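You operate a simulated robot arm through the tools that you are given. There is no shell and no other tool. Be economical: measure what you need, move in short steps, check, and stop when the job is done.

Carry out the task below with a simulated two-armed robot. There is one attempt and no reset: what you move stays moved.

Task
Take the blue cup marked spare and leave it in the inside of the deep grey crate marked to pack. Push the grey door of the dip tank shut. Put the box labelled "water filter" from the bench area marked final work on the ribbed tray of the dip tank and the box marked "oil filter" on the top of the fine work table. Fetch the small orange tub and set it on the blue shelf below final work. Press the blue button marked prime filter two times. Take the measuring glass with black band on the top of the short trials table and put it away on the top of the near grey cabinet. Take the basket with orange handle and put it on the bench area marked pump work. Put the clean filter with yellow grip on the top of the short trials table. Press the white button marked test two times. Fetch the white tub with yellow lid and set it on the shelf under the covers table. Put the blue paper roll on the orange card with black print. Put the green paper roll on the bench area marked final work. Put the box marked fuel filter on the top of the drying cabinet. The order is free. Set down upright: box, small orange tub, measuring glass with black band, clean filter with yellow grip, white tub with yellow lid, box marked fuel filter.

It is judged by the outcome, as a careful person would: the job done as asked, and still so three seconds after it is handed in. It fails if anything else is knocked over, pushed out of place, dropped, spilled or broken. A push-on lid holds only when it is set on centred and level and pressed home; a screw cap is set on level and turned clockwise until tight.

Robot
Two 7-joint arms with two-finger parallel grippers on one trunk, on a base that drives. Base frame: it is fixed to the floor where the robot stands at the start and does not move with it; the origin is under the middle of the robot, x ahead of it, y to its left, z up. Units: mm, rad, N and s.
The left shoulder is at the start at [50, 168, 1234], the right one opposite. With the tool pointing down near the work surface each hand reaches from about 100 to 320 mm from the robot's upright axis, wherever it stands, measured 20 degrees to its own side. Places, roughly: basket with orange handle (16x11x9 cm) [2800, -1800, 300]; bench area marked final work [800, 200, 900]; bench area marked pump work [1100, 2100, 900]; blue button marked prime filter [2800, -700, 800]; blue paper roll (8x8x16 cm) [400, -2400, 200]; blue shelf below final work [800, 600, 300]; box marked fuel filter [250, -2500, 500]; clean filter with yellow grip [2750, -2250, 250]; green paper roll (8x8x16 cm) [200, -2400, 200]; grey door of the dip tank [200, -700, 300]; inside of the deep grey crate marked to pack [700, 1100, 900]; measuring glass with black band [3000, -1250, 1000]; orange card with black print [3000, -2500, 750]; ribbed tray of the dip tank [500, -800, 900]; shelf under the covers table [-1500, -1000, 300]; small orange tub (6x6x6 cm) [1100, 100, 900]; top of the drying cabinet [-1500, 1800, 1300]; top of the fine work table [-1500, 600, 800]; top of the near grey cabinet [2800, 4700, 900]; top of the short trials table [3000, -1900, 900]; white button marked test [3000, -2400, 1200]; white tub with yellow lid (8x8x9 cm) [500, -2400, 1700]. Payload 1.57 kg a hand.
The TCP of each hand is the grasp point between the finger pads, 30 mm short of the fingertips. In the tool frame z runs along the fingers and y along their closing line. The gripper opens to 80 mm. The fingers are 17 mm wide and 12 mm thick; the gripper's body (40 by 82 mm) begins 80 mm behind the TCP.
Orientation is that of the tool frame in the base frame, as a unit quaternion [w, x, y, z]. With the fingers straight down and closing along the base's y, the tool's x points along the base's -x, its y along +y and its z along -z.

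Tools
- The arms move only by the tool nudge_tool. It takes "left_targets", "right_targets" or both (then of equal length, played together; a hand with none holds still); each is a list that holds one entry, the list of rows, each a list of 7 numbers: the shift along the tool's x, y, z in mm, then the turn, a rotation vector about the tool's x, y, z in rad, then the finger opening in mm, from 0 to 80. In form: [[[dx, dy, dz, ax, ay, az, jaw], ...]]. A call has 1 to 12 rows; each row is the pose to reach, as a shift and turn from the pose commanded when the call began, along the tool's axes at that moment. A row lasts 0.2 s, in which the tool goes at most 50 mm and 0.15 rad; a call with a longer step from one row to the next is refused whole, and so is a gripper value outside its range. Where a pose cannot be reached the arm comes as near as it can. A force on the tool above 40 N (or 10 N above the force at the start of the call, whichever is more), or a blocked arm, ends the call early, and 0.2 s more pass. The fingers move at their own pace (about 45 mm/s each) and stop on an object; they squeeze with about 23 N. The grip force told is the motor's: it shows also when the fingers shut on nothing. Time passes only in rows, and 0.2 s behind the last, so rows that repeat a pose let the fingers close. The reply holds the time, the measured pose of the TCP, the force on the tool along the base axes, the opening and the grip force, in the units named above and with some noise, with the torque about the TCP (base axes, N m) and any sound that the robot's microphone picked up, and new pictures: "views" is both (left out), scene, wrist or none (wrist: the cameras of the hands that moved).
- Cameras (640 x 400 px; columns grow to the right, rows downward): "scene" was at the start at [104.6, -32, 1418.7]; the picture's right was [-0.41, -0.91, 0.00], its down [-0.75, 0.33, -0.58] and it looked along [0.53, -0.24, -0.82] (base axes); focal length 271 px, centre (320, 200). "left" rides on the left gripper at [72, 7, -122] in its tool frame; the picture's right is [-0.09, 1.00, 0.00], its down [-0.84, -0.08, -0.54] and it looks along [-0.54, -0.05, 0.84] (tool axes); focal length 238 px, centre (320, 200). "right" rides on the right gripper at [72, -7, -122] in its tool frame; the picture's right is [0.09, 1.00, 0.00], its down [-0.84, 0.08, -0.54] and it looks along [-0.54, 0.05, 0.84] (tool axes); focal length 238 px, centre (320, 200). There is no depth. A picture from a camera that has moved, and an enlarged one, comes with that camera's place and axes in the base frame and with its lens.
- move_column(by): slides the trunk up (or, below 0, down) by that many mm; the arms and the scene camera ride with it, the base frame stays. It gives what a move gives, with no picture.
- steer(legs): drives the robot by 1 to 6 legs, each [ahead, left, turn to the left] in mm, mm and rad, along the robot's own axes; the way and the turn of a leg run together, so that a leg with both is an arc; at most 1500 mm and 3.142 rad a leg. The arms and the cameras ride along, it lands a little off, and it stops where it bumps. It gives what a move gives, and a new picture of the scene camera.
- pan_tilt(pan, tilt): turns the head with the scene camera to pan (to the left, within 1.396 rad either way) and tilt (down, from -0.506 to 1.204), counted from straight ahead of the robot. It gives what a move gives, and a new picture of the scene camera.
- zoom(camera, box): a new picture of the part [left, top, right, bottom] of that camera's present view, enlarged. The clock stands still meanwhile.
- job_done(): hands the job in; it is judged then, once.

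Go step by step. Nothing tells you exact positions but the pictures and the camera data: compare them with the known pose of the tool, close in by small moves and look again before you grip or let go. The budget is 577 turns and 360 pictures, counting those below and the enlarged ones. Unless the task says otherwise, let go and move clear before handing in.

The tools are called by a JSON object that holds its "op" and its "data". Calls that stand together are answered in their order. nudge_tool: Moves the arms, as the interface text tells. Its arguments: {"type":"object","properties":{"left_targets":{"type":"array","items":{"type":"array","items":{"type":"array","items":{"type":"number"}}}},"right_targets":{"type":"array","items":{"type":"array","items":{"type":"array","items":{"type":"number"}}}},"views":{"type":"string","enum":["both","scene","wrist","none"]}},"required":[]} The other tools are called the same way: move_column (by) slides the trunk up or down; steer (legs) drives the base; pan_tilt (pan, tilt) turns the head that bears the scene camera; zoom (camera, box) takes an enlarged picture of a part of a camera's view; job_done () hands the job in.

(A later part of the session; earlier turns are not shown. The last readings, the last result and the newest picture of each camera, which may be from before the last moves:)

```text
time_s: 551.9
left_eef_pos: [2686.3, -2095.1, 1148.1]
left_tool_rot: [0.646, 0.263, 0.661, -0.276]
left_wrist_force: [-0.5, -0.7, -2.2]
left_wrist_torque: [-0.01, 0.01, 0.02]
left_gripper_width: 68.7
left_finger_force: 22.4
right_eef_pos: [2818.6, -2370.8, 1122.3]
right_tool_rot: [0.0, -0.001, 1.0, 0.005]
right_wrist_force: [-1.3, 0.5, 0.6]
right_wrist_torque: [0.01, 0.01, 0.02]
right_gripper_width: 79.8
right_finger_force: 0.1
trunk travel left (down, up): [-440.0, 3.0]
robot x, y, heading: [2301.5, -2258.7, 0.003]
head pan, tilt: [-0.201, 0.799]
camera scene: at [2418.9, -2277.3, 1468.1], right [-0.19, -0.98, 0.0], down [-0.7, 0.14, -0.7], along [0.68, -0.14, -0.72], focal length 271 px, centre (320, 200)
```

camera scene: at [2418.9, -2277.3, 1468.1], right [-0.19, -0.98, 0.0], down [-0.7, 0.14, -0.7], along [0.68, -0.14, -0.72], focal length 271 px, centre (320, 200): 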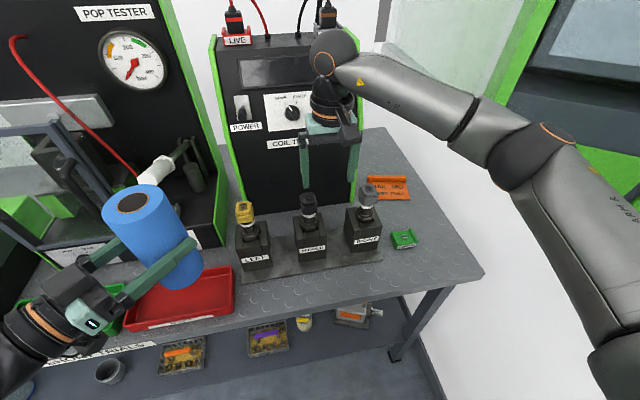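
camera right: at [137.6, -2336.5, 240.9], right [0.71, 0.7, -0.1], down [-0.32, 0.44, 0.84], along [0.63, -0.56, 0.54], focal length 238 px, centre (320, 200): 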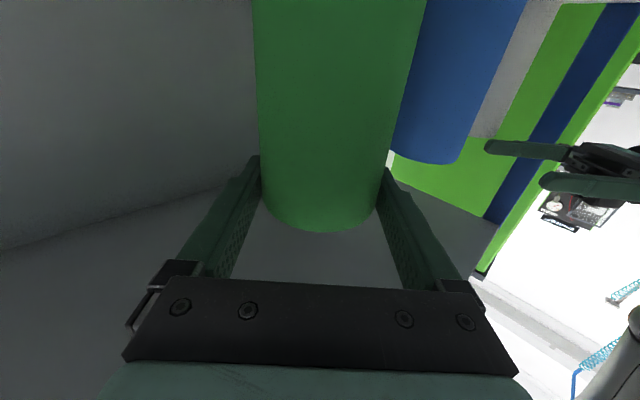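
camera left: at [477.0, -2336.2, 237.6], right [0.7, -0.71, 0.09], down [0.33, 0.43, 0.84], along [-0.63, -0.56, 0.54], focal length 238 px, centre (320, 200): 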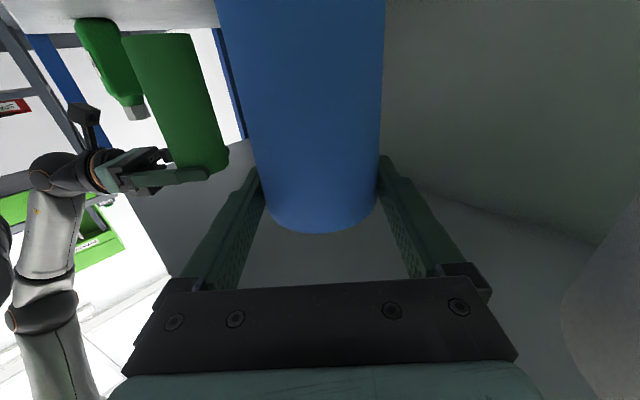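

The card is at about (2980,-2608) to the right of the coil tester. Move to set the roll down at (2703,-2215).

{"op": "steer", "data": {"legs": [[15, -122, 0]]}}

{"op": "nudge_tool", "data": {"left_targets": [[[40, 0, 0, 0, 0, 0, 50], [80, 0, 0, 0, 0, 0, 50], [115, 0, 0, 0, 0, 0, 50], [135, 0, 0, 0, 0, 0, 50], [143, 0, 0, 0, 0, 0, 50], [150, 0, 0, 0, 0, 0, 50], [157, 0, 0, 0, 0, 0, 50]]], "views": "scene"}}

```text
time_s: 553.1
left_eef_pos: [2702.3, -2217.1, 1148.5]
left_tool_rot: [0.646, 0.264, 0.661, -0.275]
left_wrist_force: [-0.3, -0.4, -2.2]
left_wrist_torque: [0.06, 0.02, -0.04]
left_gripper_width: 68.7
left_finger_force: 23.0
right_eef_pos: [2834.3, -2492.4, 1122.7]
right_tool_rot: [0.0, -0.002, 1.0, 0.004]
right_wrist_force: [0.7, -0.9, -0.3]
right_wrist_torque: [0.01, -0.01, 0.04]
right_gripper_width: 79.9
right_finger_force: 0.1
trunk travel left (down, up): [-440.0, 3.0]
robot x, y, heading: [2319.7, -2378.5, 0.008]
head pan, tilt: [-0.201, 0.799]
camera scene: at [2434.4, -2399.5, 1468.1], right [-0.19, -0.98, 0.0], down [-0.7, 0.14, -0.7], along [0.68, -0.13, -0.72], focal length 271 px, centre (320, 200)
```

scene: 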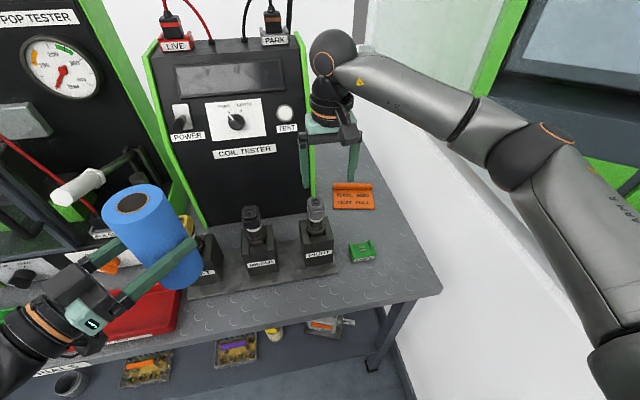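

```text
time_s: 554.7
left_eef_pos: [2697.9, -2215.6, 991.1]
left_tool_rot: [0.646, 0.262, 0.662, -0.275]
left_wrist_force: [-0.4, 1.1, -1.5]
left_wrist_torque: [-0.01, 0.0, 0.0]
left_gripper_width: 68.9
left_finger_force: 23.7
right_eef_pos: [2834.1, -2491.8, 1123.4]
right_tool_rot: [-0.001, -0.002, 1.0, 0.004]
right_wrist_force: [-0.1, -0.5, -0.4]
right_wrist_torque: [-0.01, 0.01, 0.02]
right_gripper_width: 80.2
right_finger_force: 0.0
trunk travel left (down, up): [-440.0, 3.0]
robot x, y, heading: [2314.2, -2382.5, 0.009]
head pan, tilt: [-0.201, 0.799]
camera scene: at [2434.3, -2398.4, 1468.1], right [-0.19, -0.98, 0.0], down [-0.7, 0.14, -0.7], along [0.68, -0.14, -0.72], focal length 271 px, centre (320, 200)
```

scene: 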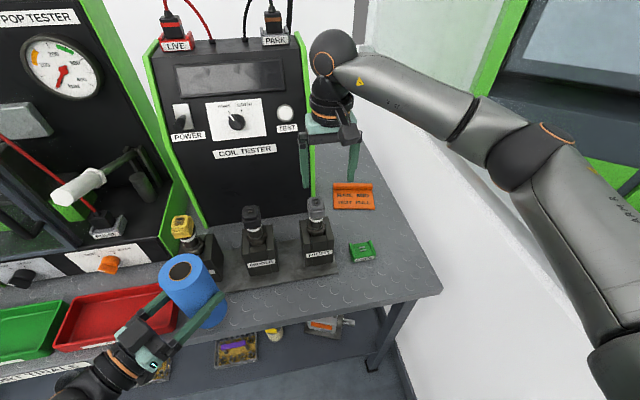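

Continue lowering to the table.

{"op": "nudge_tool", "data": {"left_targets": [[[6, 0, 0, 0, 0, 0, 50], [12, 0, 0, 0, 0, 0, 50], [18, 0, 0, 0, 0, 0, 50], [24, 0, 0, 0, 0, 0, 50], [30, 0, 0, 0, 0, 0, 50]]], "views": "scene"}}

```text
time_s: 555.9
left_eef_pos: [2696.4, -2216.1, 960.8]
left_tool_rot: [0.646, 0.263, 0.661, -0.275]
left_wrist_force: [-0.4, 0.0, -1.7]
left_wrist_torque: [0.01, 0.01, 0.0]
left_gripper_width: 69.1
left_finger_force: 22.5
right_eef_pos: [2835.4, -2491.6, 1122.8]
right_tool_rot: [0.001, -0.001, 1.0, 0.004]
right_wrist_force: [-0.1, 0.3, 0.5]
right_wrist_torque: [0.03, 0.02, -0.03]
right_gripper_width: 79.9
right_finger_force: 0.1
trunk travel left (down, up): [-440.0, 3.0]
robot x, y, heading: [2316.9, -2379.8, 0.006]
head pan, tilt: [-0.201, 0.799]
camera scene: at [2434.3, -2398.4, 1468.1], right [-0.19, -0.98, 0.0], down [-0.7, 0.14, -0.7], along [0.68, -0.14, -0.72], focal length 271 px, centre (320, 200)
```

scene: 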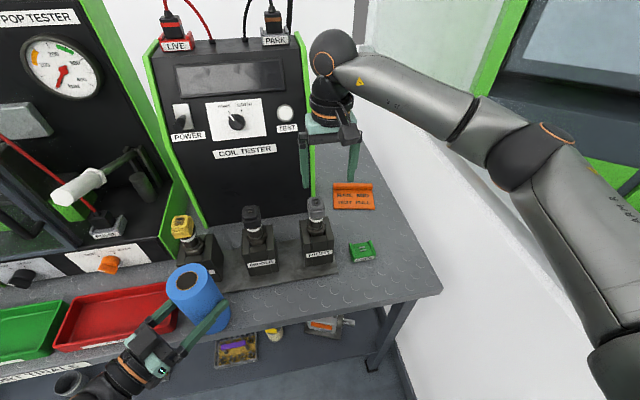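

Still not touching; the table is lower than thought and the roll is near its front edge. Shift 28 mm inward and keep lowering.

{"op": "nudge_tool", "data": {"left_targets": [[[0, 10, 10, 0, 0, 0, 50], [0, 20, 20, 0, 0, 0, 50], [6, 20, 20, 0, 0, 0, 50], [12, 20, 20, 0, 0, 0, 50], [18, 20, 20, 0, 0, 0, 50], [24, 20, 20, 0, 0, 0, 50], [30, 20, 20, 0, 0, 0, 50], [36, 20, 20, 0, 0, 0, 50]]], "views": "scene"}}

```text
time_s: 557.7
left_eef_pos: [2722.3, -2217.2, 928.2]
left_tool_rot: [0.649, 0.263, 0.659, -0.275]
left_wrist_force: [-5.8, 3.6, 18.1]
left_wrist_torque: [0.32, -0.34, 0.18]
left_gripper_width: 70.8
left_finger_force: 23.0
right_eef_pos: [2831.5, -2491.7, 1123.6]
right_tool_rot: [0.0, -0.002, 1.0, 0.004]
right_wrist_force: [-0.9, 0.1, 0.2]
right_wrist_torque: [-0.01, 0.01, -0.02]
right_gripper_width: 80.0
right_finger_force: 0.0
trunk travel left (down, up): [-440.0, 3.0]
robot x, y, heading: [2315.5, -2378.4, 0.008]
head pan, tilt: [-0.201, 0.799]
camera scene: at [2431.9, -2398.8, 1468.4], right [-0.19, -0.98, 0.0], down [-0.7, 0.14, -0.7], along [0.69, -0.13, -0.72], focal length 271 px, centre (320, 200)
```

scene: 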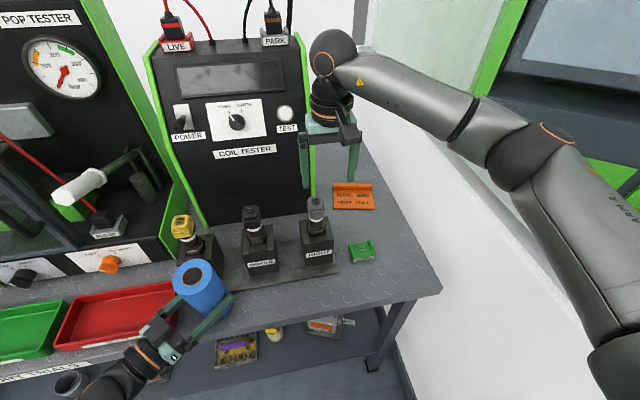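

Contact: table top is z≈811. Release the roll and withdraw the left hand.

{"op": "nudge_tool", "data": {"left_targets": [[[-3, 0, 0, 0, 0, 0, 76], [-3, 0, 0, 0, 0, 0, 80], [-3, 0, 0, 0, 0, 0, 80], [-3, 0, -40, 0, 0, 0, 80], [-3, 0, -80, 0, 0, 0, 80], [-10, 0, -120, 0, 0, 0, 80], [-50, 0, -140, 0, 0, 0, 80], [-95, 0, -140, 0, 0, 0, 80], [-140, 0, -140, 0, 0, 0, 80], [-185, 0, -140, 0, 0, 0, 80], [-230, 0, -140, 0, 0, 0, 80]]], "views": "scene"}}

```text
time_s: 560.1
left_eef_pos: [2666.3, -2149.1, 1129.3]
left_tool_rot: [0.647, 0.263, 0.661, -0.275]
left_wrist_force: [-0.1, 1.1, -0.2]
left_wrist_torque: [-0.01, 0.0, 0.01]
left_gripper_width: 80.0
left_finger_force: 0.1
left hand out of reach, approached as far as the arm can: row 9, 10, 11
right_eef_pos: [2834.2, -2489.4, 1123.1]
right_tool_rot: [0.0, -0.002, 1.0, 0.004]
right_wrist_force: [-0.2, -0.6, -0.8]
right_wrist_torque: [-0.02, 0.01, 0.02]
right_gripper_width: 80.1
right_finger_force: 0.1
trunk travel left (down, up): [-440.0, 3.0]
robot x, y, heading: [2315.7, -2381.8, 0.003]
head pan, tilt: [-0.201, 0.799]
camera scene: at [2434.5, -2398.6, 1468.1], right [-0.19, -0.98, 0.0], down [-0.7, 0.14, -0.7], along [0.68, -0.13, -0.72], focal length 271 px, centre (320, 200)
```

scene: 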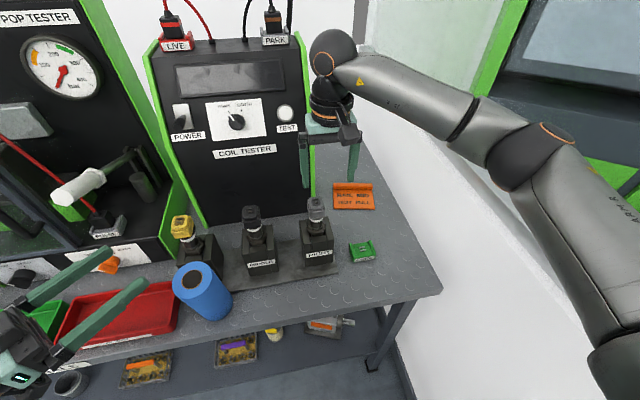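

Roll stands free. The test button is at about (3000,-2429,1169), close to the right hand – press it now with closed, forward-tilted fingers.

{"op": "steer", "data": {"legs": [[52, 0, 0]]}}

{"op": "nudge_tool", "data": {"right_targets": [[[-5, 15, -20, 0, -0.12, 0, 40], [-10, 30, -40, 0, -0.24, 0, 0], [-15, 45, -60, 0, -0.36, 0, 0], [-20, 60, -70, 0, -0.48, 0, 0], [-25, 60, -70, 0, -0.6, 0, 0]]], "views": "both"}}

```text
time_s: 561.1
left_eef_pos: [2719.4, -2147.3, 1128.6]
left_tool_rot: [0.646, 0.262, 0.661, -0.275]
left_wrist_force: [0.1, 0.4, -0.4]
left_wrist_torque: [-0.03, -0.02, -0.04]
left_gripper_width: 80.0
left_finger_force: 0.0
right_eef_pos: [2886.2, -2491.1, 1122.2]
right_tool_rot: [-0.001, -0.001, 1.0, 0.005]
right_wrist_force: [0.2, -0.2, -0.8]
right_wrist_torque: [-0.02, 0.02, -0.01]
right_gripper_width: 80.0
right_finger_force: 0.0
trunk travel left (down, up): [-440.0, 3.0]
robot x, y, heading: [2370.1, -2382.9, 0.01]
head pan, tilt: [-0.201, 0.799]
camera scene: at [2486.6, -2398.1, 1468.0], right [-0.19, -0.98, 0.0], down [-0.7, 0.14, -0.7], along [0.68, -0.13, -0.72], focal length 271 px, centre (320, 200)
```

scene: 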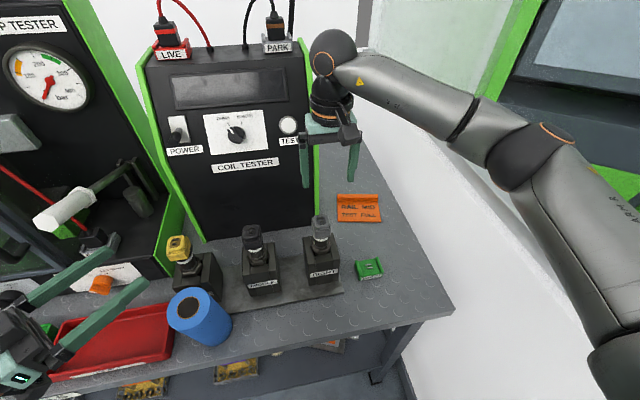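

```text
time_s: 562.3
left_eef_pos: [2717.8, -2147.0, 1130.2]
left_tool_rot: [0.647, 0.263, 0.66, -0.275]
left_wrist_force: [0.5, 0.7, -0.4]
left_wrist_torque: [0.01, -0.02, -0.04]
left_gripper_width: 79.9
left_finger_force: 0.1
right_eef_pos: [2910.2, -2433.1, 1193.2]
right_tool_rot: [0.296, 0.0, 0.955, 0.005]
right_wrist_force: [-0.3, -0.5, 0.2]
right_wrist_torque: [0.04, -0.01, 0.02]
right_gripper_width: 0.1
right_finger_force: 13.6
trunk travel left (down, up): [-440.0, 3.0]
robot x, y, heading: [2367.0, -2382.8, 0.001]
head pan, tilt: [-0.201, 0.799]
camera scene: at [2485.0, -2398.5, 1468.1], right [-0.19, -0.98, 0.0], down [-0.7, 0.14, -0.7], along [0.68, -0.13, -0.72], focal length 271 px, centre (320, 200)
camera right: at [2782.9, -2439.2, 1253.2], right [-0.08, 1.0, -0.04], down [0.38, 0.07, 0.92], along [0.92, 0.06, -0.39], focal length 238 px, centre (320, 200)
```

scene: 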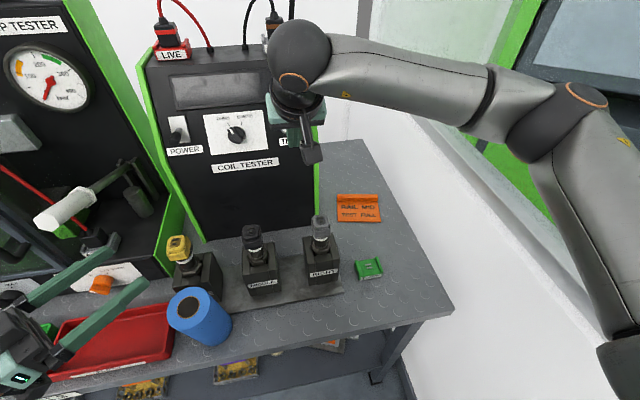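
right: 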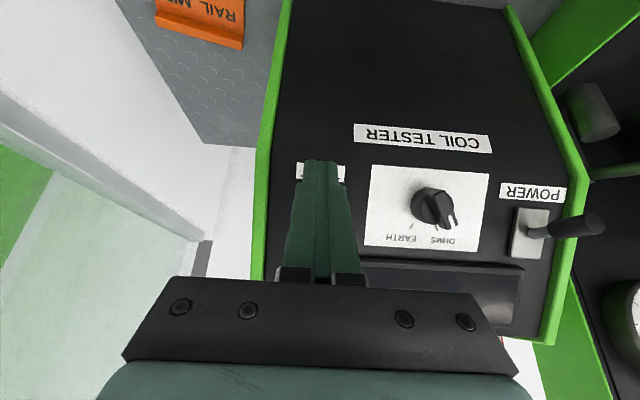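

Aligned with the TEST label. Push forward until the button clicks.

{"op": "nudge_tool", "data": {"right_targets": [[[-25, 0, 17, 0, 0, 0, 0], [-37, 0, 25, 0, 0, 0, 0], [-43, 0, 30, 0, 0, 0, 0], [-48, 0, 33, 0, 0, 0, 0], [-52, 0, 36, 0, 0, 0, 0], [-56, 0, 38, 0, 0, 0, 0]]], "views": "none"}}

```text
time_s: 563.4
left_eef_pos: [2714.4, -2148.6, 1130.4]
left_tool_rot: [0.648, 0.263, 0.66, -0.274]
left_wrist_force: [0.2, 0.1, -0.5]
left_wrist_torque: [-0.04, 0.04, -0.02]
left_gripper_width: 79.8
left_finger_force: 0.0
right_eef_pos: [2962.0, -2430.2, 1196.1]
right_tool_rot: [0.291, -0.003, 0.957, 0.006]
right_wrist_force: [-23.3, -4.1, 11.7]
right_wrist_torque: [-0.11, 0.2, -0.09]
right_gripper_width: 0.0
right_finger_force: 21.7
trunk travel left (down, up): [-440.0, 3.0]
robot x, y, heading: [2365.5, -2377.5, 0.008]
head pan, tilt: [-0.201, 0.799]
heard: click
stopped in row 5 (right hand): the force on the tool passed its limit (the readings are from after the stop); the commanded pose is now the measured one
```

Clicked once. Release a little and press again.

{"op": "nudge_tool", "data": {"right_targets": [[[25, 0, -17, 0, 0, 0, 0], [25, 0, -17, 0, 0, 0, 0], [25, 0, -17, 0, 0, 0, 0], [8, 0, -5, 0, 0, 0, 0], [0, 0, 0, 0, 0, 0, 0], [-4, 0, 3, 0, 0, 0, 0], [-8, 0, 5, 0, 0, 0, 0]]], "views": "none"}}

```text
time_s: 564.8
left_eef_pos: [2712.8, -2149.6, 1131.4]
left_tool_rot: [0.648, 0.263, 0.66, -0.274]
left_wrist_force: [1.3, 0.0, 0.1]
left_wrist_torque: [-0.01, 0.02, 0.0]
left_gripper_width: 79.9
left_finger_force: 0.0
right_eef_pos: [2960.7, -2430.0, 1193.5]
right_tool_rot: [0.284, -0.006, 0.959, 0.006]
right_wrist_force: [-23.8, -4.1, 13.0]
right_wrist_torque: [-0.18, 0.24, -0.08]
right_gripper_width: 0.1
right_finger_force: 21.6
trunk travel left (down, up): [-440.0, 3.0]
robot x, y, heading: [2371.0, -2381.9, 0.007]
head pan, tilt: [-0.201, 0.799]
heard: click
stopped in row 7 (right hand): the force on the tool passed its limit (the readings are from after the stop); the commanded pose is now the measured one
```

Both presses clicked. Withdraw the right hand, open it and move the base so it can take the roll from above.

{"op": "nudge_tool", "data": {"right_targets": [[[33, -10, -23, 0, 0, 0, 0], [66, -30, -46, 0, 0, 0, 20], [99, -50, -68, 0, 0.06, 0, 50], [120, -50, -90, 0, 0.12, 0, 80], [120, -50, -90, 0, 0.17, 0, 80]]], "views": "none"}}

{"op": "steer", "data": {"legs": [[-110, 0, 0], [0, 330, 0]]}}

```text
time_s: 566.0
left_eef_pos: [2717.1, -2148.4, 1129.0]
left_tool_rot: [0.646, 0.262, 0.661, -0.276]
left_wrist_force: [0.2, -0.5, -0.6]
left_wrist_torque: [-0.01, -0.01, 0.01]
left_gripper_width: 80.2
left_finger_force: 0.1
right_eef_pos: [2817.8, -2481.4, 1199.3]
right_tool_rot: [0.201, -0.005, 0.98, 0.004]
right_wrist_force: [0.2, -0.8, -0.1]
right_wrist_torque: [0.04, 0.05, -0.01]
right_gripper_width: 80.1
right_finger_force: 0.1
trunk travel left (down, up): [-440.0, 3.0]
robot x, y, heading: [2365.5, -2382.2, 0.002]
head pan, tilt: [-0.201, 0.799]
```

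```text
time_s: 569.0
left_eef_pos: [2601.4, -1813.9, 1128.2]
left_tool_rot: [0.648, 0.26, 0.662, -0.274]
left_wrist_force: [-0.6, 0.3, -0.1]
left_wrist_torque: [0.01, 0.0, 0.0]
left_gripper_width: 79.9
left_finger_force: 0.0
right_eef_pos: [2704.9, -2147.0, 1199.0]
right_tool_rot: [0.201, -0.006, 0.98, 0.004]
right_wrist_force: [-1.0, -0.1, -0.1]
right_wrist_torque: [0.01, 0.01, -0.02]
right_gripper_width: 80.0
right_finger_force: 0.1
trunk travel left (down, up): [-440.0, 3.0]
robot x, y, heading: [2249.1, -2047.1, 0.007]
head pan, tilt: [-0.201, 0.799]
camera scene: at [2370.8, -2065.2, 1468.1], right [-0.19, -0.98, 0.0], down [-0.7, 0.14, -0.7], along [0.68, -0.13, -0.72], focal length 271 px, centre (320, 200)
```

scene: 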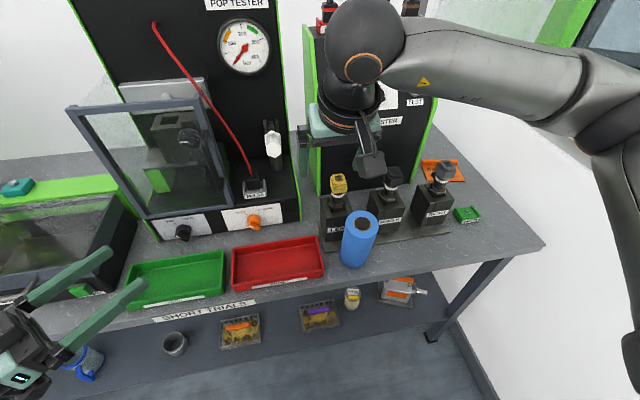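

Bring the right hand above the roll and check alignment.

{"op": "nudge_tool", "data": {"right_targets": [[[10, -18, 33, 0, 0, 0, 80], [21, -36, 66, 0, 0, 0, 80], [31, -54, 100, 0, 0, 0, 80], [42, -70, 133, 0, 0, 0, 80]]], "views": "wrist"}}

```text
time_s: 570.0
left_eef_pos: [2602.9, -1815.6, 1129.7]
left_tool_rot: [0.648, 0.261, 0.662, -0.273]
left_wrist_force: [0.4, 0.0, 0.0]
left_wrist_torque: [-0.07, -0.01, -0.01]
left_gripper_width: 80.1
left_finger_force: 0.1
right_eef_pos: [2720.5, -2215.9, 1059.9]
right_tool_rot: [0.201, -0.008, 0.98, 0.005]
right_wrist_force: [-0.2, 0.1, -0.1]
right_wrist_torque: [0.0, -0.01, 0.0]
right_gripper_width: 80.2
right_finger_force: 0.1
trunk travel left (down, up): [-440.0, 3.0]
robot x, y, heading: [2254.0, -2047.0, 0.009]
head pan, tilt: [-0.201, 0.799]
camera right: at [2606.8, -2225.3, 1143.7], right [-0.1, 0.99, -0.03], down [0.55, 0.08, 0.83], along [0.83, 0.07, -0.56], focal length 238 px, centre (320, 200)
```

right: 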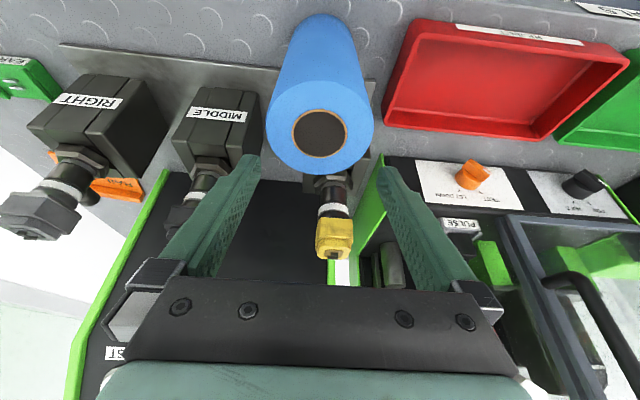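

Roll top is actually z≈1022 (table ≈862; the roll had slid in the left grip). Descend 78 mm to straddle it and close.

{"op": "nudge_tool", "data": {"right_targets": [[[9, -1, -4, 0, 0, 0, 80], [22, -1, 27, 0, 0, 0, 80], [40, -1, 68, 0, 0, 0, 80], [40, -1, 68, 0, 0, 0, 60], [40, -1, 68, 0, 0, 0, 50], [40, -1, 68, 0, 0, 0, 50]]], "views": "wrist"}}

```text
time_s: 571.4
left_eef_pos: [2601.9, -1815.7, 1129.6]
left_tool_rot: [0.648, 0.262, 0.661, -0.274]
left_wrist_force: [0.6, 0.7, -0.1]
left_wrist_torque: [-0.01, -0.01, -0.04]
left_gripper_width: 80.0
left_finger_force: 0.1
right_eef_pos: [2711.2, -2215.7, 981.8]
right_tool_rot: [0.201, -0.007, 0.98, 0.005]
right_wrist_force: [0.3, -1.4, -0.6]
right_wrist_torque: [0.03, 0.05, -0.01]
right_gripper_width: 69.2
right_finger_force: 23.5
trunk travel left (down, up): [-440.0, 3.0]
robot x, y, heading: [2252.5, -2049.0, 0.011]
head pan, tilt: [-0.201, 0.799]
camera right: at [2597.6, -2224.4, 1066.0], right [-0.1, 0.99, -0.03], down [0.56, 0.08, 0.83], along [0.83, 0.07, -0.56], focal length 238 px, centre (320, 200)
```

right: 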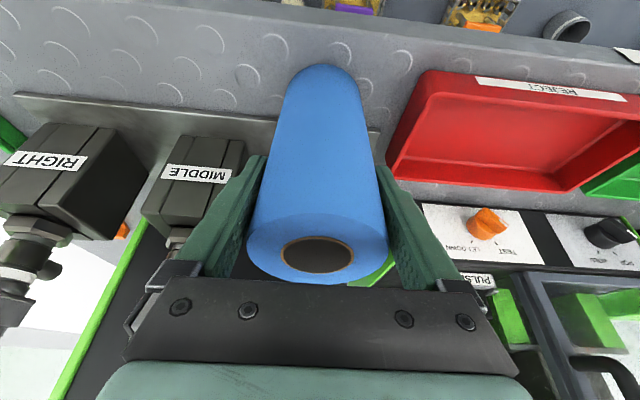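

Gripped. Lift high, extend forward to keep the elbow in, then move right past the coil tester.

{"op": "nudge_tool", "data": {"right_targets": [[[-16, 0, -37, 0, 0, 0, 50], [-32, 0, -74, 0, 0, 0, 50], [-48, 0, -111, 0, 0, 0, 50], [-64, 0, -148, 0, 0, 0, 50], [-80, 0, -188, 0, 0, 0, 50], [-120, 0, -171, 0, 0, 0, 50], [-160, 0, -154, 0, 0, 0, 50], [-190, 0, -141, 0, 0, 0, 50]]], "views": "none"}}

{"op": "steer", "data": {"legs": [[0, -330, 0]]}}

```text
time_s: 573.2
left_eef_pos: [2602.9, -1814.9, 1129.5]
left_tool_rot: [0.647, 0.261, 0.662, -0.275]
left_wrist_force: [-0.2, -0.2, 0.2]
left_wrist_torque: [0.03, -0.03, 0.01]
left_gripper_width: 80.1
left_finger_force: 0.1
right_eef_pos: [2828.8, -2218.0, 1186.1]
right_tool_rot: [0.201, -0.008, 0.979, 0.005]
right_wrist_force: [-0.1, 0.5, -2.1]
right_wrist_torque: [-0.03, 0.01, 0.0]
right_gripper_width: 69.5
right_finger_force: 22.3
trunk travel left (down, up): [-440.0, 3.0]
robot x, y, heading: [2258.0, -2047.2, 0.007]
head pan, tilt: [-0.201, 0.799]
```

```text
time_s: 575.4
left_eef_pos: [2603.7, -2143.0, 1129.7]
left_tool_rot: [0.648, 0.259, 0.662, -0.272]
left_wrist_force: [-0.3, -0.6, -0.2]
left_wrist_torque: [-0.03, -0.03, 0.01]
left_gripper_width: 80.0
left_finger_force: 0.1
right_eef_pos: [2833.8, -2545.1, 1186.6]
right_tool_rot: [0.201, -0.011, 0.979, 0.007]
right_wrist_force: [1.1, -0.3, -2.0]
right_wrist_torque: [0.06, 0.03, 0.05]
right_gripper_width: 69.3
right_finger_force: 23.7
trunk travel left (down, up): [-440.0, 3.0]
robot x, y, heading: [2255.6, -2377.3, 0.012]
head pan, tilt: [-0.201, 0.799]
camera scene: at [2375.1, -2396.0, 1468.1], right [-0.18, -0.98, 0.0], down [-0.7, 0.13, -0.7], along [0.69, -0.13, -0.72], focal length 271 px, centre (320, 200)
```

scene: 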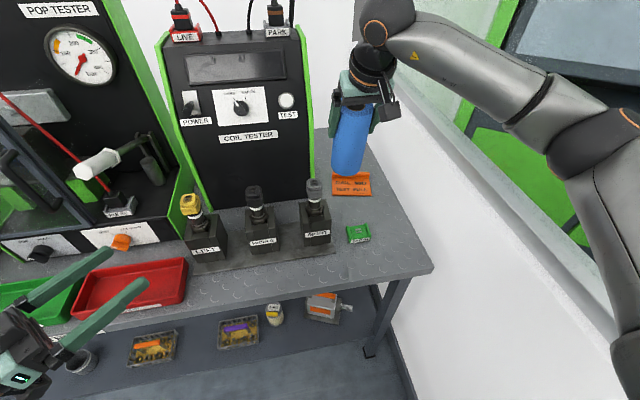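

Shift the hand right 65 mm, then drive ahead.

{"op": "nudge_tool", "data": {"right_targets": [[[0, -35, 0, 0, 0, 0, 50], [0, -68, 0, 0, 0, 0, 50]]], "views": "none"}}

{"op": "steer", "data": {"legs": [[103, 0, 0]]}}

{"op": "nudge_tool", "data": {"right_targets": [[[-28, 0, 12, 0, 0, 0, 50], [-55, 0, 24, 0, 0, 0, 50], [-62, 0, 26, 0, 0, 0, 50]]], "views": "both"}}

```text
time_s: 576.0
left_eef_pos: [2610.1, -2130.1, 1123.5]
left_tool_rot: [0.648, 0.253, 0.664, -0.275]
left_wrist_force: [0.0, 0.4, 0.1]
left_wrist_torque: [0.04, -0.01, 0.01]
left_gripper_width: 80.0
left_finger_force: 0.1
right_eef_pos: [2843.1, -2591.1, 1182.7]
right_tool_rot: [0.196, -0.022, 0.98, 0.001]
right_wrist_force: [0.0, -0.3, -2.7]
right_wrist_torque: [0.0, 0.01, 0.03]
right_gripper_width: 69.4
right_finger_force: 22.7
trunk travel left (down, up): [-440.0, 3.0]
robot x, y, heading: [2259.3, -2379.6, 0.021]
head pan, tilt: [-0.201, 0.799]
```

```text
time_s: 576.8
left_eef_pos: [2610.9, -2131.6, 1128.3]
left_tool_rot: [0.65, 0.255, 0.661, -0.273]
left_wrist_force: [0.1, 0.3, -1.4]
left_wrist_torque: [-0.03, -0.02, -0.01]
left_gripper_width: 79.9
left_finger_force: 0.1
right_eef_pos: [2843.1, -2587.5, 1183.9]
right_tool_rot: [0.196, -0.025, 0.98, 0.003]
right_wrist_force: [0.7, -0.6, -1.5]
right_wrist_torque: [-0.02, 0.03, -0.01]
right_gripper_width: 69.1
right_finger_force: 23.4
trunk travel left (down, up): [-440.0, 3.0]
robot x, y, heading: [2263.1, -2374.3, 0.027]
head pan, tilt: [-0.201, 0.799]
stopped in leg 1: the robot was blocked; the commanded pose is now the measured one
camera scene: at [2382.4, -2382.3, 1469.0], right [-0.18, -0.98, 0.01], down [-0.7, 0.12, -0.7], along [0.69, -0.13, -0.71], focal length 271 px, centre (320, 200)
```

scene: 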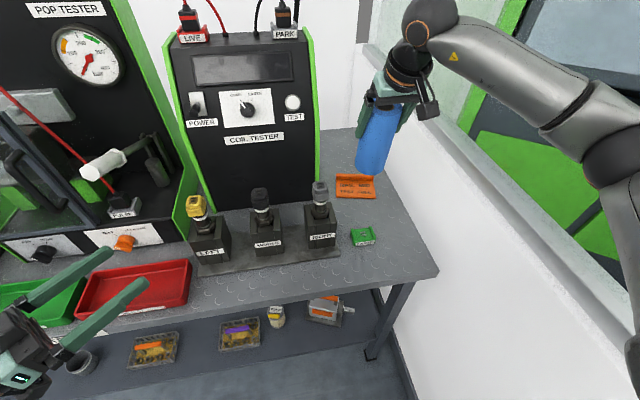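

```text
time_s: 577.5
left_eef_pos: [2612.7, -2140.3, 1129.5]
left_tool_rot: [0.649, 0.258, 0.663, -0.27]
left_wrist_force: [0.4, 0.0, 0.2]
left_wrist_torque: [-0.01, -0.03, -0.04]
left_gripper_width: 79.8
left_finger_force: 0.0
right_eef_pos: [2912.7, -2596.9, 1179.8]
right_tool_rot: [0.196, -0.021, 0.98, 0.008]
right_wrist_force: [0.2, -0.1, -1.3]
right_wrist_torque: [0.02, -0.03, 0.01]
right_gripper_width: 69.5
right_finger_force: 22.9
trunk travel left (down, up): [-440.0, 3.0]
robot x, y, heading: [2269.4, -2378.7, 0.019]
head pan, tilt: [-0.201, 0.799]
camera scene: at [2384.7, -2393.1, 1468.0], right [-0.18, -0.98, 0.0], down [-0.71, 0.13, -0.7], along [0.69, -0.13, -0.72], focal length 271 px, centre (320, 200)
camera right: at [2800.1, -2609.0, 1265.7], right [-0.13, 0.99, -0.03], down [0.56, 0.1, 0.82], along [0.82, 0.09, -0.57], focal length 238 px, centre (320, 200)
```

scene: 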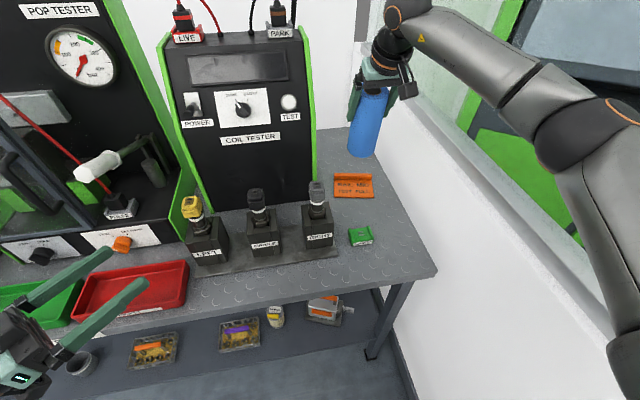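
right: 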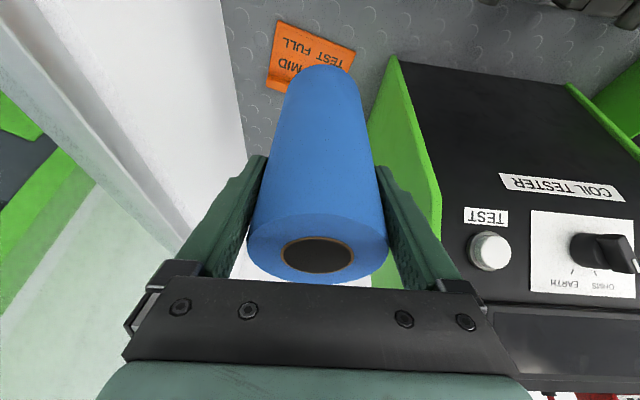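

The elbow met the wall side. Shift the base left 65 mm, swing the hand right again, then drive ahead.

{"op": "steer", "data": {"legs": [[0, 70, -0.02]]}}

{"op": "nudge_tool", "data": {"right_targets": [[[0, -30, 0, 0, 0, 0, 50], [0, -60, 0, 0, 0, 0, 50], [0, -80, 0, 0, 0, 0, 50]]], "views": "none"}}

{"op": "steer", "data": {"legs": [[80, 0, 0]]}}

```text
time_s: 578.6
left_eef_pos: [2617.7, -2075.7, 1129.4]
left_tool_rot: [0.647, 0.264, 0.66, -0.276]
left_wrist_force: [-0.1, 0.4, -0.8]
left_wrist_torque: [-0.05, -0.01, 0.0]
left_gripper_width: 79.9
left_finger_force: 0.1
right_eef_pos: [2907.6, -2539.8, 1181.3]
right_tool_rot: [0.195, -0.01, 0.981, 0.005]
right_wrist_force: [-0.5, 0.7, -1.6]
right_wrist_torque: [0.01, -0.02, -0.02]
right_gripper_width: 69.3
right_finger_force: 23.2
trunk travel left (down, up): [-440.0, 3.0]
robot x, y, heading: [2264.3, -2309.4, -0.003]
head pan, tilt: [-0.201, 0.799]
camera scene: at [2383.6, -2324.6, 1468.1], right [-0.2, -0.98, 0.0], down [-0.7, 0.14, -0.7], along [0.68, -0.14, -0.72], focal length 271 px, centre (320, 200)
```

scene: 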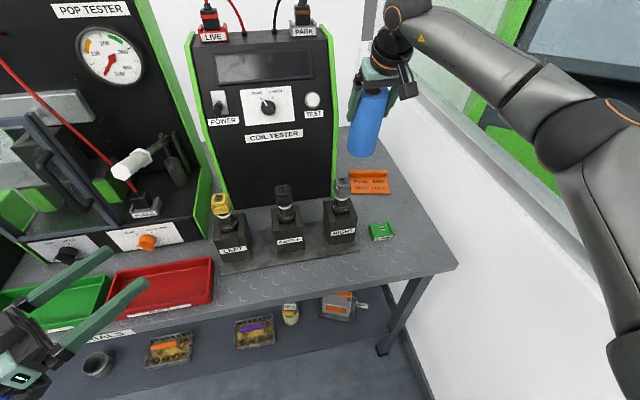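

```text
time_s: 579.4
left_eef_pos: [2616.9, -2077.6, 1129.1]
left_tool_rot: [0.646, 0.266, 0.66, -0.278]
left_wrist_force: [-0.2, -0.3, -0.7]
left_wrist_torque: [0.03, 0.01, -0.01]
left_gripper_width: 80.1
left_finger_force: 0.1
right_eef_pos: [2908.9, -2621.6, 1177.8]
right_tool_rot: [0.196, -0.011, 0.981, 0.005]
right_wrist_force: [0.2, 0.5, -1.2]
right_wrist_torque: [0.02, 0.01, 0.03]
right_gripper_width: 69.2
right_finger_force: 22.6
trunk travel left (down, up): [-440.0, 3.0]
robot x, y, heading: [2268.2, -2310.2, 0.001]
head pan, tilt: [-0.201, 0.799]
```

```text
time_s: 580.4
left_eef_pos: [2696.9, -2077.1, 1128.9]
left_tool_rot: [0.646, 0.264, 0.661, -0.277]
left_wrist_force: [0.7, 0.2, 0.4]
left_wrist_torque: [-0.03, -0.02, 0.03]
left_gripper_width: 80.1
left_finger_force: 0.1
right_eef_pos: [2987.4, -2621.5, 1179.5]
right_tool_rot: [0.196, -0.01, 0.981, 0.005]
right_wrist_force: [-0.1, 0.5, -2.7]
right_wrist_torque: [0.0, 0.07, -0.02]
right_gripper_width: 69.3
right_finger_force: 23.1
trunk travel left (down, up): [-440.0, 3.0]
robot x, y, heading: [2343.0, -2303.2, 0.003]
head pan, tilt: [-0.201, 0.799]
camera scene: at [2463.3, -2325.7, 1468.0], right [-0.2, -0.98, 0.0], down [-0.7, 0.14, -0.7], along [0.68, -0.14, -0.72], focal length 271 px, centre (320, 200)
```

scene: 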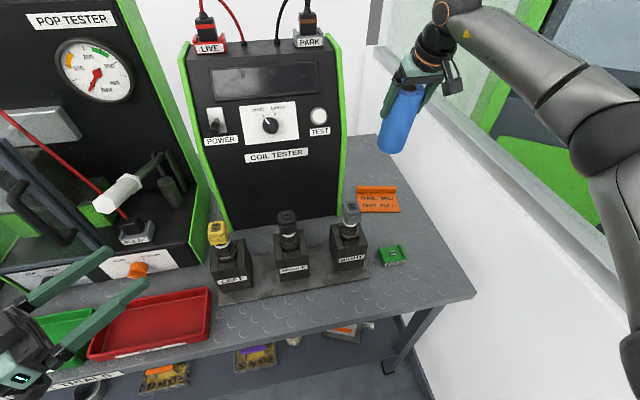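

The roll is above the card's centre. Lower it.

{"op": "nudge_tool", "data": {"right_targets": [[[8, 0, 46, 0, 0, 0, 50], [25, 0, 90, 0, 0, 0, 50], [43, 0, 134, 0, 0, 0, 50], [56, 0, 166, 0, 0, 0, 50], [60, 0, 174, 0, 0, 0, 50]]], "views": "scene"}}

```text
time_s: 581.6
left_eef_pos: [2695.1, -2077.6, 1130.7]
left_tool_rot: [0.646, 0.265, 0.66, -0.277]
left_wrist_force: [0.3, 0.1, 0.1]
left_wrist_torque: [0.01, -0.01, 0.0]
left_gripper_width: 80.0
left_finger_force: 0.1
right_eef_pos: [2998.3, -2618.6, 999.3]
right_tool_rot: [0.199, -0.011, 0.98, 0.006]
right_wrist_force: [-1.9, 0.2, 7.3]
right_wrist_torque: [-0.3, -0.03, -0.05]
right_gripper_width: 69.4
right_finger_force: 22.7
trunk travel left (down, up): [-440.0, 3.0]
robot x, y, heading: [2343.0, -2304.4, -0.001]
head pan, tilt: [-0.201, 0.799]
camera scene: at [2460.8, -2325.2, 1468.5], right [-0.2, -0.98, 0.0], down [-0.7, 0.14, -0.7], along [0.68, -0.14, -0.72], focal length 271 px, centre (320, 200)
```

scene: 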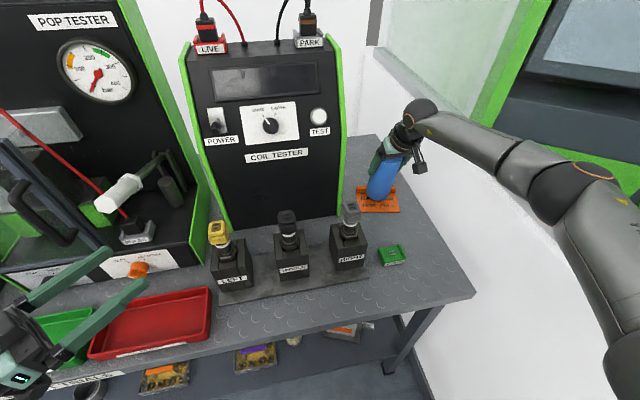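

Contact on the card. Settle 4 mm more, open, and lift out.

{"op": "nudge_tool", "data": {"right_targets": [[[2, 0, 5, 0, 0, 0, 50], [2, 0, 5, 0, 0, 0, 74], [2, 0, 5, 0, 0, 0, 80], [2, 0, 5, 0, 0, 0, 80], [-12, 0, -34, 0, 0, 0, 80], [-30, 0, -75, 0, 0, 0, 80], [-46, 0, -115, 0, 0, 0, 80], [-60, 0, -155, 0, 0, 0, 80], [-40, 0, -190, 0, 0, 0, 80]]], "views": "scene"}}

```text
time_s: 583.6
left_eef_pos: [2693.9, -2079.1, 1129.7]
left_tool_rot: [0.646, 0.265, 0.66, -0.277]
left_wrist_force: [-0.1, -0.2, 0.2]
left_wrist_torque: [0.0, 0.01, 0.02]
left_gripper_width: 80.0
left_finger_force: 0.1
right_eef_pos: [2964.4, -2622.2, 1188.2]
right_tool_rot: [0.196, -0.01, 0.981, 0.005]
right_wrist_force: [-0.1, -0.2, -0.7]
right_wrist_torque: [-0.03, 0.0, -0.01]
right_gripper_width: 80.2
right_finger_force: 0.1
trunk travel left (down, up): [-440.0, 3.0]
robot x, y, heading: [2341.2, -2308.0, -0.006]
head pan, tilt: [-0.201, 0.799]
camera scene: at [2461.0, -2326.3, 1468.2], right [-0.2, -0.98, 0.0], down [-0.7, 0.14, -0.7], along [0.68, -0.14, -0.72], focal length 271 px, centre (320, 200)
```

scene: 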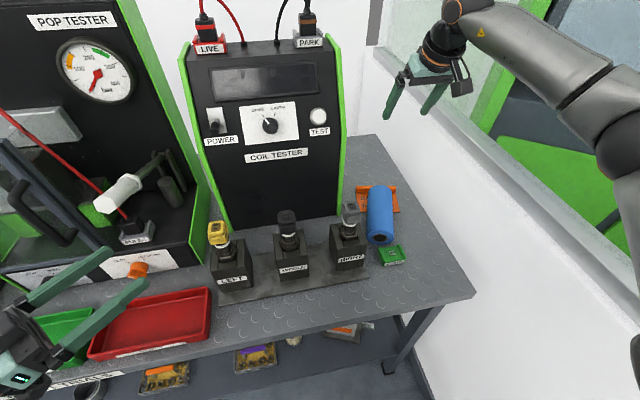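

The roll's base had sat on the card's raised rear lip and it toppled towards me. I need to pick it up again; first look from the wrist camera.

{"op": "nudge_tool", "data": {"right_targets": [[[0, 20, 30, 0, 0.1, 0, 80], [10, 35, 60, 0, 0.2, 0, 80], [20, 35, 90, 0, 0.3, 0, 80], [30, 35, 110, 0, 0.38, 0, 80]]], "views": "both"}}

```text
time_s: 584.6
left_eef_pos: [2696.7, -2077.0, 1130.2]
left_tool_rot: [0.646, 0.264, 0.66, -0.276]
left_wrist_force: [0.5, -0.5, 0.7]
left_wrist_torque: [-0.01, 0.02, -0.01]
left_gripper_width: 79.9
left_finger_force: 0.1
right_eef_pos: [2969.2, -2587.3, 1073.3]
right_tool_rot: [0.008, -0.011, 1.0, 0.003]
right_wrist_force: [0.4, -0.6, 0.1]
right_wrist_torque: [0.0, -0.01, 0.02]
right_gripper_width: 79.8
right_finger_force: 0.1
right hand out of reach, approached as far as the arm can: row 4
trunk travel left (down, up): [-440.0, 3.0]
robot x, y, heading: [2343.1, -2305.8, -0.002]
head pan, tilt: [-0.201, 0.799]
camera scene: at [2461.8, -2326.3, 1468.2], right [-0.2, -0.98, 0.0], down [-0.7, 0.14, -0.7], along [0.68, -0.14, -0.72], focal length 271 px, centre (320, 200)
camera right: at [2895.1, -2596.1, 1194.9], right [-0.11, 0.99, 0.0], down [0.83, 0.09, 0.56], along [0.55, 0.07, -0.83], focal length 238 px, centre (320, 200)
```

scene: 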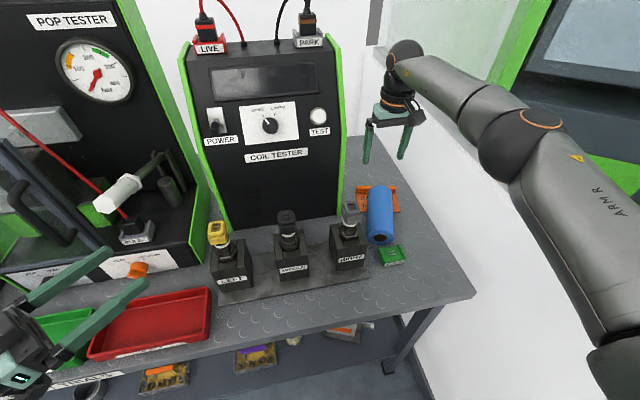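
right: 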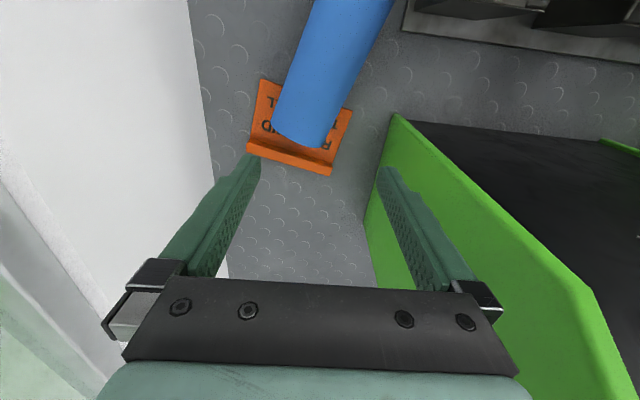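

Very clear view. The roll lies with its far end on the card, axis ≈(0.96,-0.27). Turn the hand to match, descend near its far end and grip.

{"op": "nudge_tool", "data": {"right_targets": [[[4, -5, 30, 0, 0, 0.1, 80], [8, -11, 70, 0, 0, 0.2, 80], [8, -11, 110, 0, 0, 0.27, 80], [8, -11, 145, 0, 0, 0.27, 80], [8, -11, 166, 0, 0, 0.27, 80]]], "views": "wrist"}}

```text
time_s: 585.8
left_eef_pos: [2695.1, -2078.8, 1130.3]
left_tool_rot: [0.646, 0.266, 0.66, -0.278]
left_wrist_force: [0.2, 0.5, 0.7]
left_wrist_torque: [0.0, -0.01, -0.03]
left_gripper_width: 80.1
left_finger_force: 0.0
right_eef_pos: [2955.2, -2595.4, 910.5]
right_tool_rot: [0.007, 0.124, 0.992, 0.005]
right_wrist_force: [-0.3, 0.6, -0.1]
right_wrist_torque: [0.01, 0.02, -0.01]
right_gripper_width: 80.1
right_finger_force: 0.1
right hand out of reach, approached as far as the arm can: row 5
trunk travel left (down, up): [-440.0, 3.0]
robot x, y, heading: [2343.6, -2307.6, -0.001]
head pan, tilt: [-0.201, 0.799]
camera right: at [2882.8, -2585.0, 1032.3], right [0.16, 0.99, 0.01], down [0.82, -0.13, 0.55], along [0.55, -0.08, -0.83], focal length 238 px, centre (320, 200)
```

right: 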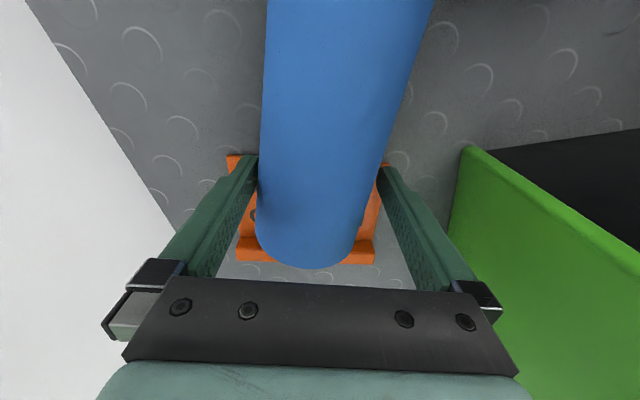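

Straddled. Close and lift.

{"op": "nudge_tool", "data": {"right_targets": [[[0, 0, 0, 0, 0, 0, 65], [0, 0, 0, 0, 0, 0, 50], [0, 0, 0, 0, 0, 0, 50], [5, 0, -40, 0, 0, 0, 50], [10, 0, -85, 0, 0, 0, 50], [20, 0, -130, 0, 0, 0, 50], [30, 0, -175, 0, 0, 0, 50], [45, 0, -220, 0, 0, 0, 50], [60, 0, -260, 0, 0, 0, 50]]], "views": "scene"}}

```text
time_s: 587.8
left_eef_pos: [2696.5, -2075.4, 1129.8]
left_tool_rot: [0.646, 0.265, 0.66, -0.277]
left_wrist_force: [0.1, -0.4, 1.1]
left_wrist_torque: [0.03, 0.0, 0.01]
left_gripper_width: 80.1
left_finger_force: 0.2
right_eef_pos: [2892.1, -2584.4, 1169.0]
right_tool_rot: [0.007, 0.124, 0.992, 0.004]
right_wrist_force: [0.8, 0.2, -1.8]
right_wrist_torque: [0.01, -0.05, -0.01]
right_gripper_width: 69.6
right_finger_force: 23.1
trunk travel left (down, up): [-440.0, 3.0]
robot x, y, heading: [2347.4, -2308.9, 0.002]
head pan, tilt: [-0.201, 0.799]
camera scene: at [2461.7, -2325.5, 1468.1], right [-0.2, -0.98, 0.0], down [-0.7, 0.14, -0.7], along [0.68, -0.14, -0.72], focal length 271 px, centre (320, 200)
```

scene: 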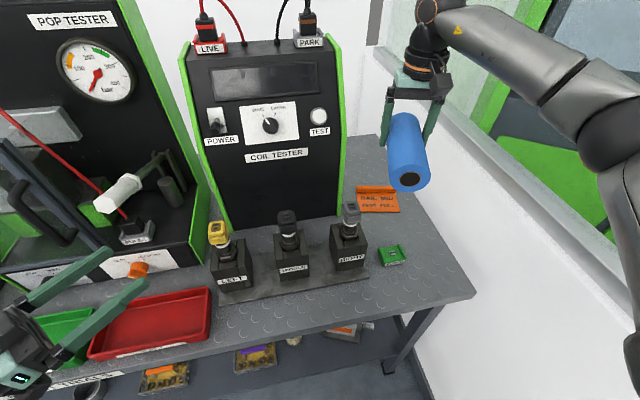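

Lifted. Back away into free space, fold the arm to a neutral spot and square its yaw.

{"op": "steer", "data": {"legs": [[-420, 0, 0], [0, 350, 0]]}}

{"op": "nudge_tool", "data": {"right_targets": [[[40, 9, 0, 0, 0, -0.05, 50], [80, 18, 0, 0, 0, -0.1, 50], [120, 27, 0, 0, 0, -0.15, 50], [160, 36, 0, 0, 0, -0.2, 50], [200, 45, 0, 0, 0, -0.25, 50], [235, 54, 0, 0, 0, -0.25, 50]]], "views": "none"}}

{"op": "move_column", "data": {"by": -400}}

{"op": "nudge_tool", "data": {"right_targets": [[[0, 0, -40, 0, -0.143, 0, 50], [0, 0, -80, 0, -0.286, 0, 50], [0, 0, -120, 0, -0.429, 0, 50], [0, 0, -160, 0, -0.571, 0, 50], [0, 0, -200, 0, -0.714, 0, 50], [0, 0, -240, 0, -0.857, 0, 50], [0, 0, -280, 0, -1.0, 0, 50], [0, 0, -320, 0, -1.142, 0, 50], [0, 0, -360, 0, -1.285, 0, 50], [0, 0, -390, 0, -1.428, 0, 50], [0, 0, -410, 0, -1.571, 0, 50]]], "views": "scene"}}

```text
time_s: 592.2
left_eef_pos: [2286.1, -1726.5, 1130.0]
left_tool_rot: [0.645, 0.266, 0.659, -0.279]
left_wrist_force: [0.8, -0.7, -0.7]
left_wrist_torque: [-0.02, 0.0, -0.01]
left_gripper_width: 79.7
left_finger_force: 0.0
right_eef_pos: [2479.5, -2236.7, 1168.3]
right_tool_rot: [0.007, 0.126, 0.992, 0.004]
right_wrist_force: [0.6, 0.0, -1.3]
right_wrist_torque: [0.0, -0.07, 0.0]
right_gripper_width: 69.4
right_finger_force: 23.1
trunk travel left (down, up): [-440.0, 3.0]
robot x, y, heading: [1932.7, -1953.1, -0.006]
head pan, tilt: [-0.201, 0.799]
camera scene: at [2049.6, -1974.8, 1468.1], right [-0.2, -0.98, 0.0], down [-0.7, 0.15, -0.7], along [0.68, -0.14, -0.72], focal length 271 px, centre (320, 200)
```

scene: 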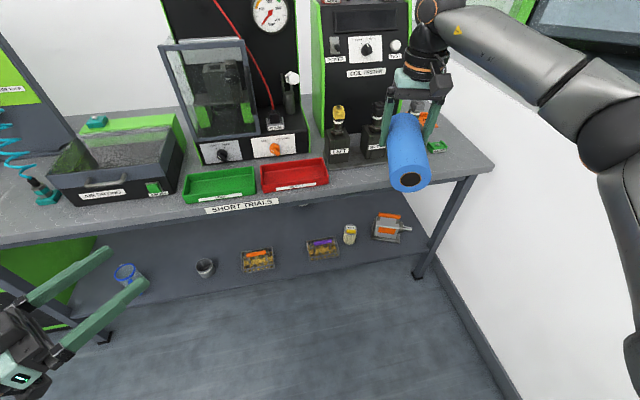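

```text
time_s: 593.6
left_eef_pos: [2283.7, -1727.9, 1128.8]
left_tool_rot: [0.646, 0.266, 0.659, -0.279]
left_wrist_force: [-0.5, 0.6, 0.3]
left_wrist_torque: [0.0, 0.0, -0.01]
left_gripper_width: 80.0
left_finger_force: 0.1
right_eef_pos: [2266.3, -2124.7, 1166.1]
right_tool_rot: [0.008, 0.003, 1.0, 0.004]
right_wrist_force: [0.3, 0.3, -0.9]
right_wrist_torque: [-0.01, -0.04, 0.01]
right_gripper_width: 69.5
right_finger_force: 23.2
trunk travel left (down, up): [-440.0, 3.0]
robot x, y, heading: [1937.6, -1956.2, -0.01]
head pan, tilt: [-0.201, 0.799]
```

```text
time_s: 597.5
left_eef_pos: [2283.7, -1727.2, 729.3]
left_tool_rot: [0.646, 0.266, 0.659, -0.278]
left_wrist_force: [0.1, 0.1, 0.6]
left_wrist_torque: [0.01, 0.01, -0.01]
left_gripper_width: 80.0
left_finger_force: 0.1
right_eef_pos: [2265.6, -2126.2, 764.6]
right_tool_rot: [0.007, 0.0, 1.0, 0.003]
right_wrist_force: [-0.4, 0.7, -3.3]
right_wrist_torque: [0.01, -0.09, -0.01]
right_gripper_width: 69.3
right_finger_force: 23.1
trunk travel left (down, up): [-40.0, 403.0]
robot x, y, heading: [1929.0, -1958.9, -0.005]
head pan, tilt: [-0.201, 0.799]
```

```text
time_s: 599.9
left_eef_pos: [2284.3, -1726.9, 730.1]
left_tool_rot: [0.645, 0.267, 0.659, -0.279]
left_wrist_force: [-0.2, 0.0, 0.2]
left_wrist_torque: [-0.03, 0.0, 0.02]
left_gripper_width: 79.9
left_finger_force: 0.1
right_eef_pos: [2258.7, -2128.9, 1177.2]
right_tool_rot: [0.713, 0.003, 0.701, 0.001]
right_wrist_force: [0.0, -0.2, -2.6]
right_wrist_torque: [-0.01, -0.01, -0.01]
right_gripper_width: 69.1
right_finger_force: 22.9
trunk travel left (down, up): [-40.0, 403.0]
robot x, y, heading: [1933.8, -1956.1, -0.006]
head pan, tilt: [-0.201, 0.799]
camera scene: at [2049.5, -1975.3, 1068.1], right [-0.2, -0.98, 0.0], down [-0.7, 0.15, -0.7], along [0.68, -0.14, -0.72], focal length 271 px, centre (320, 200)
```

scene: 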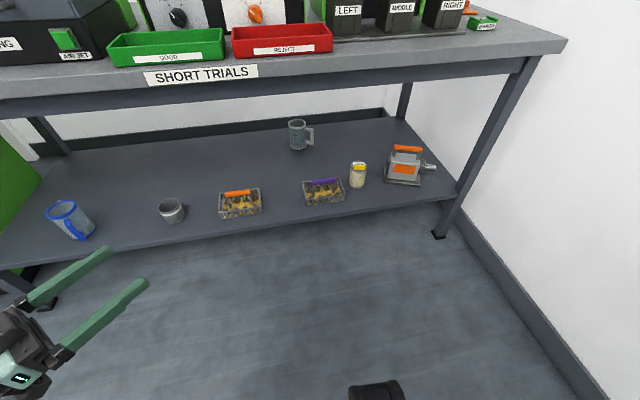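

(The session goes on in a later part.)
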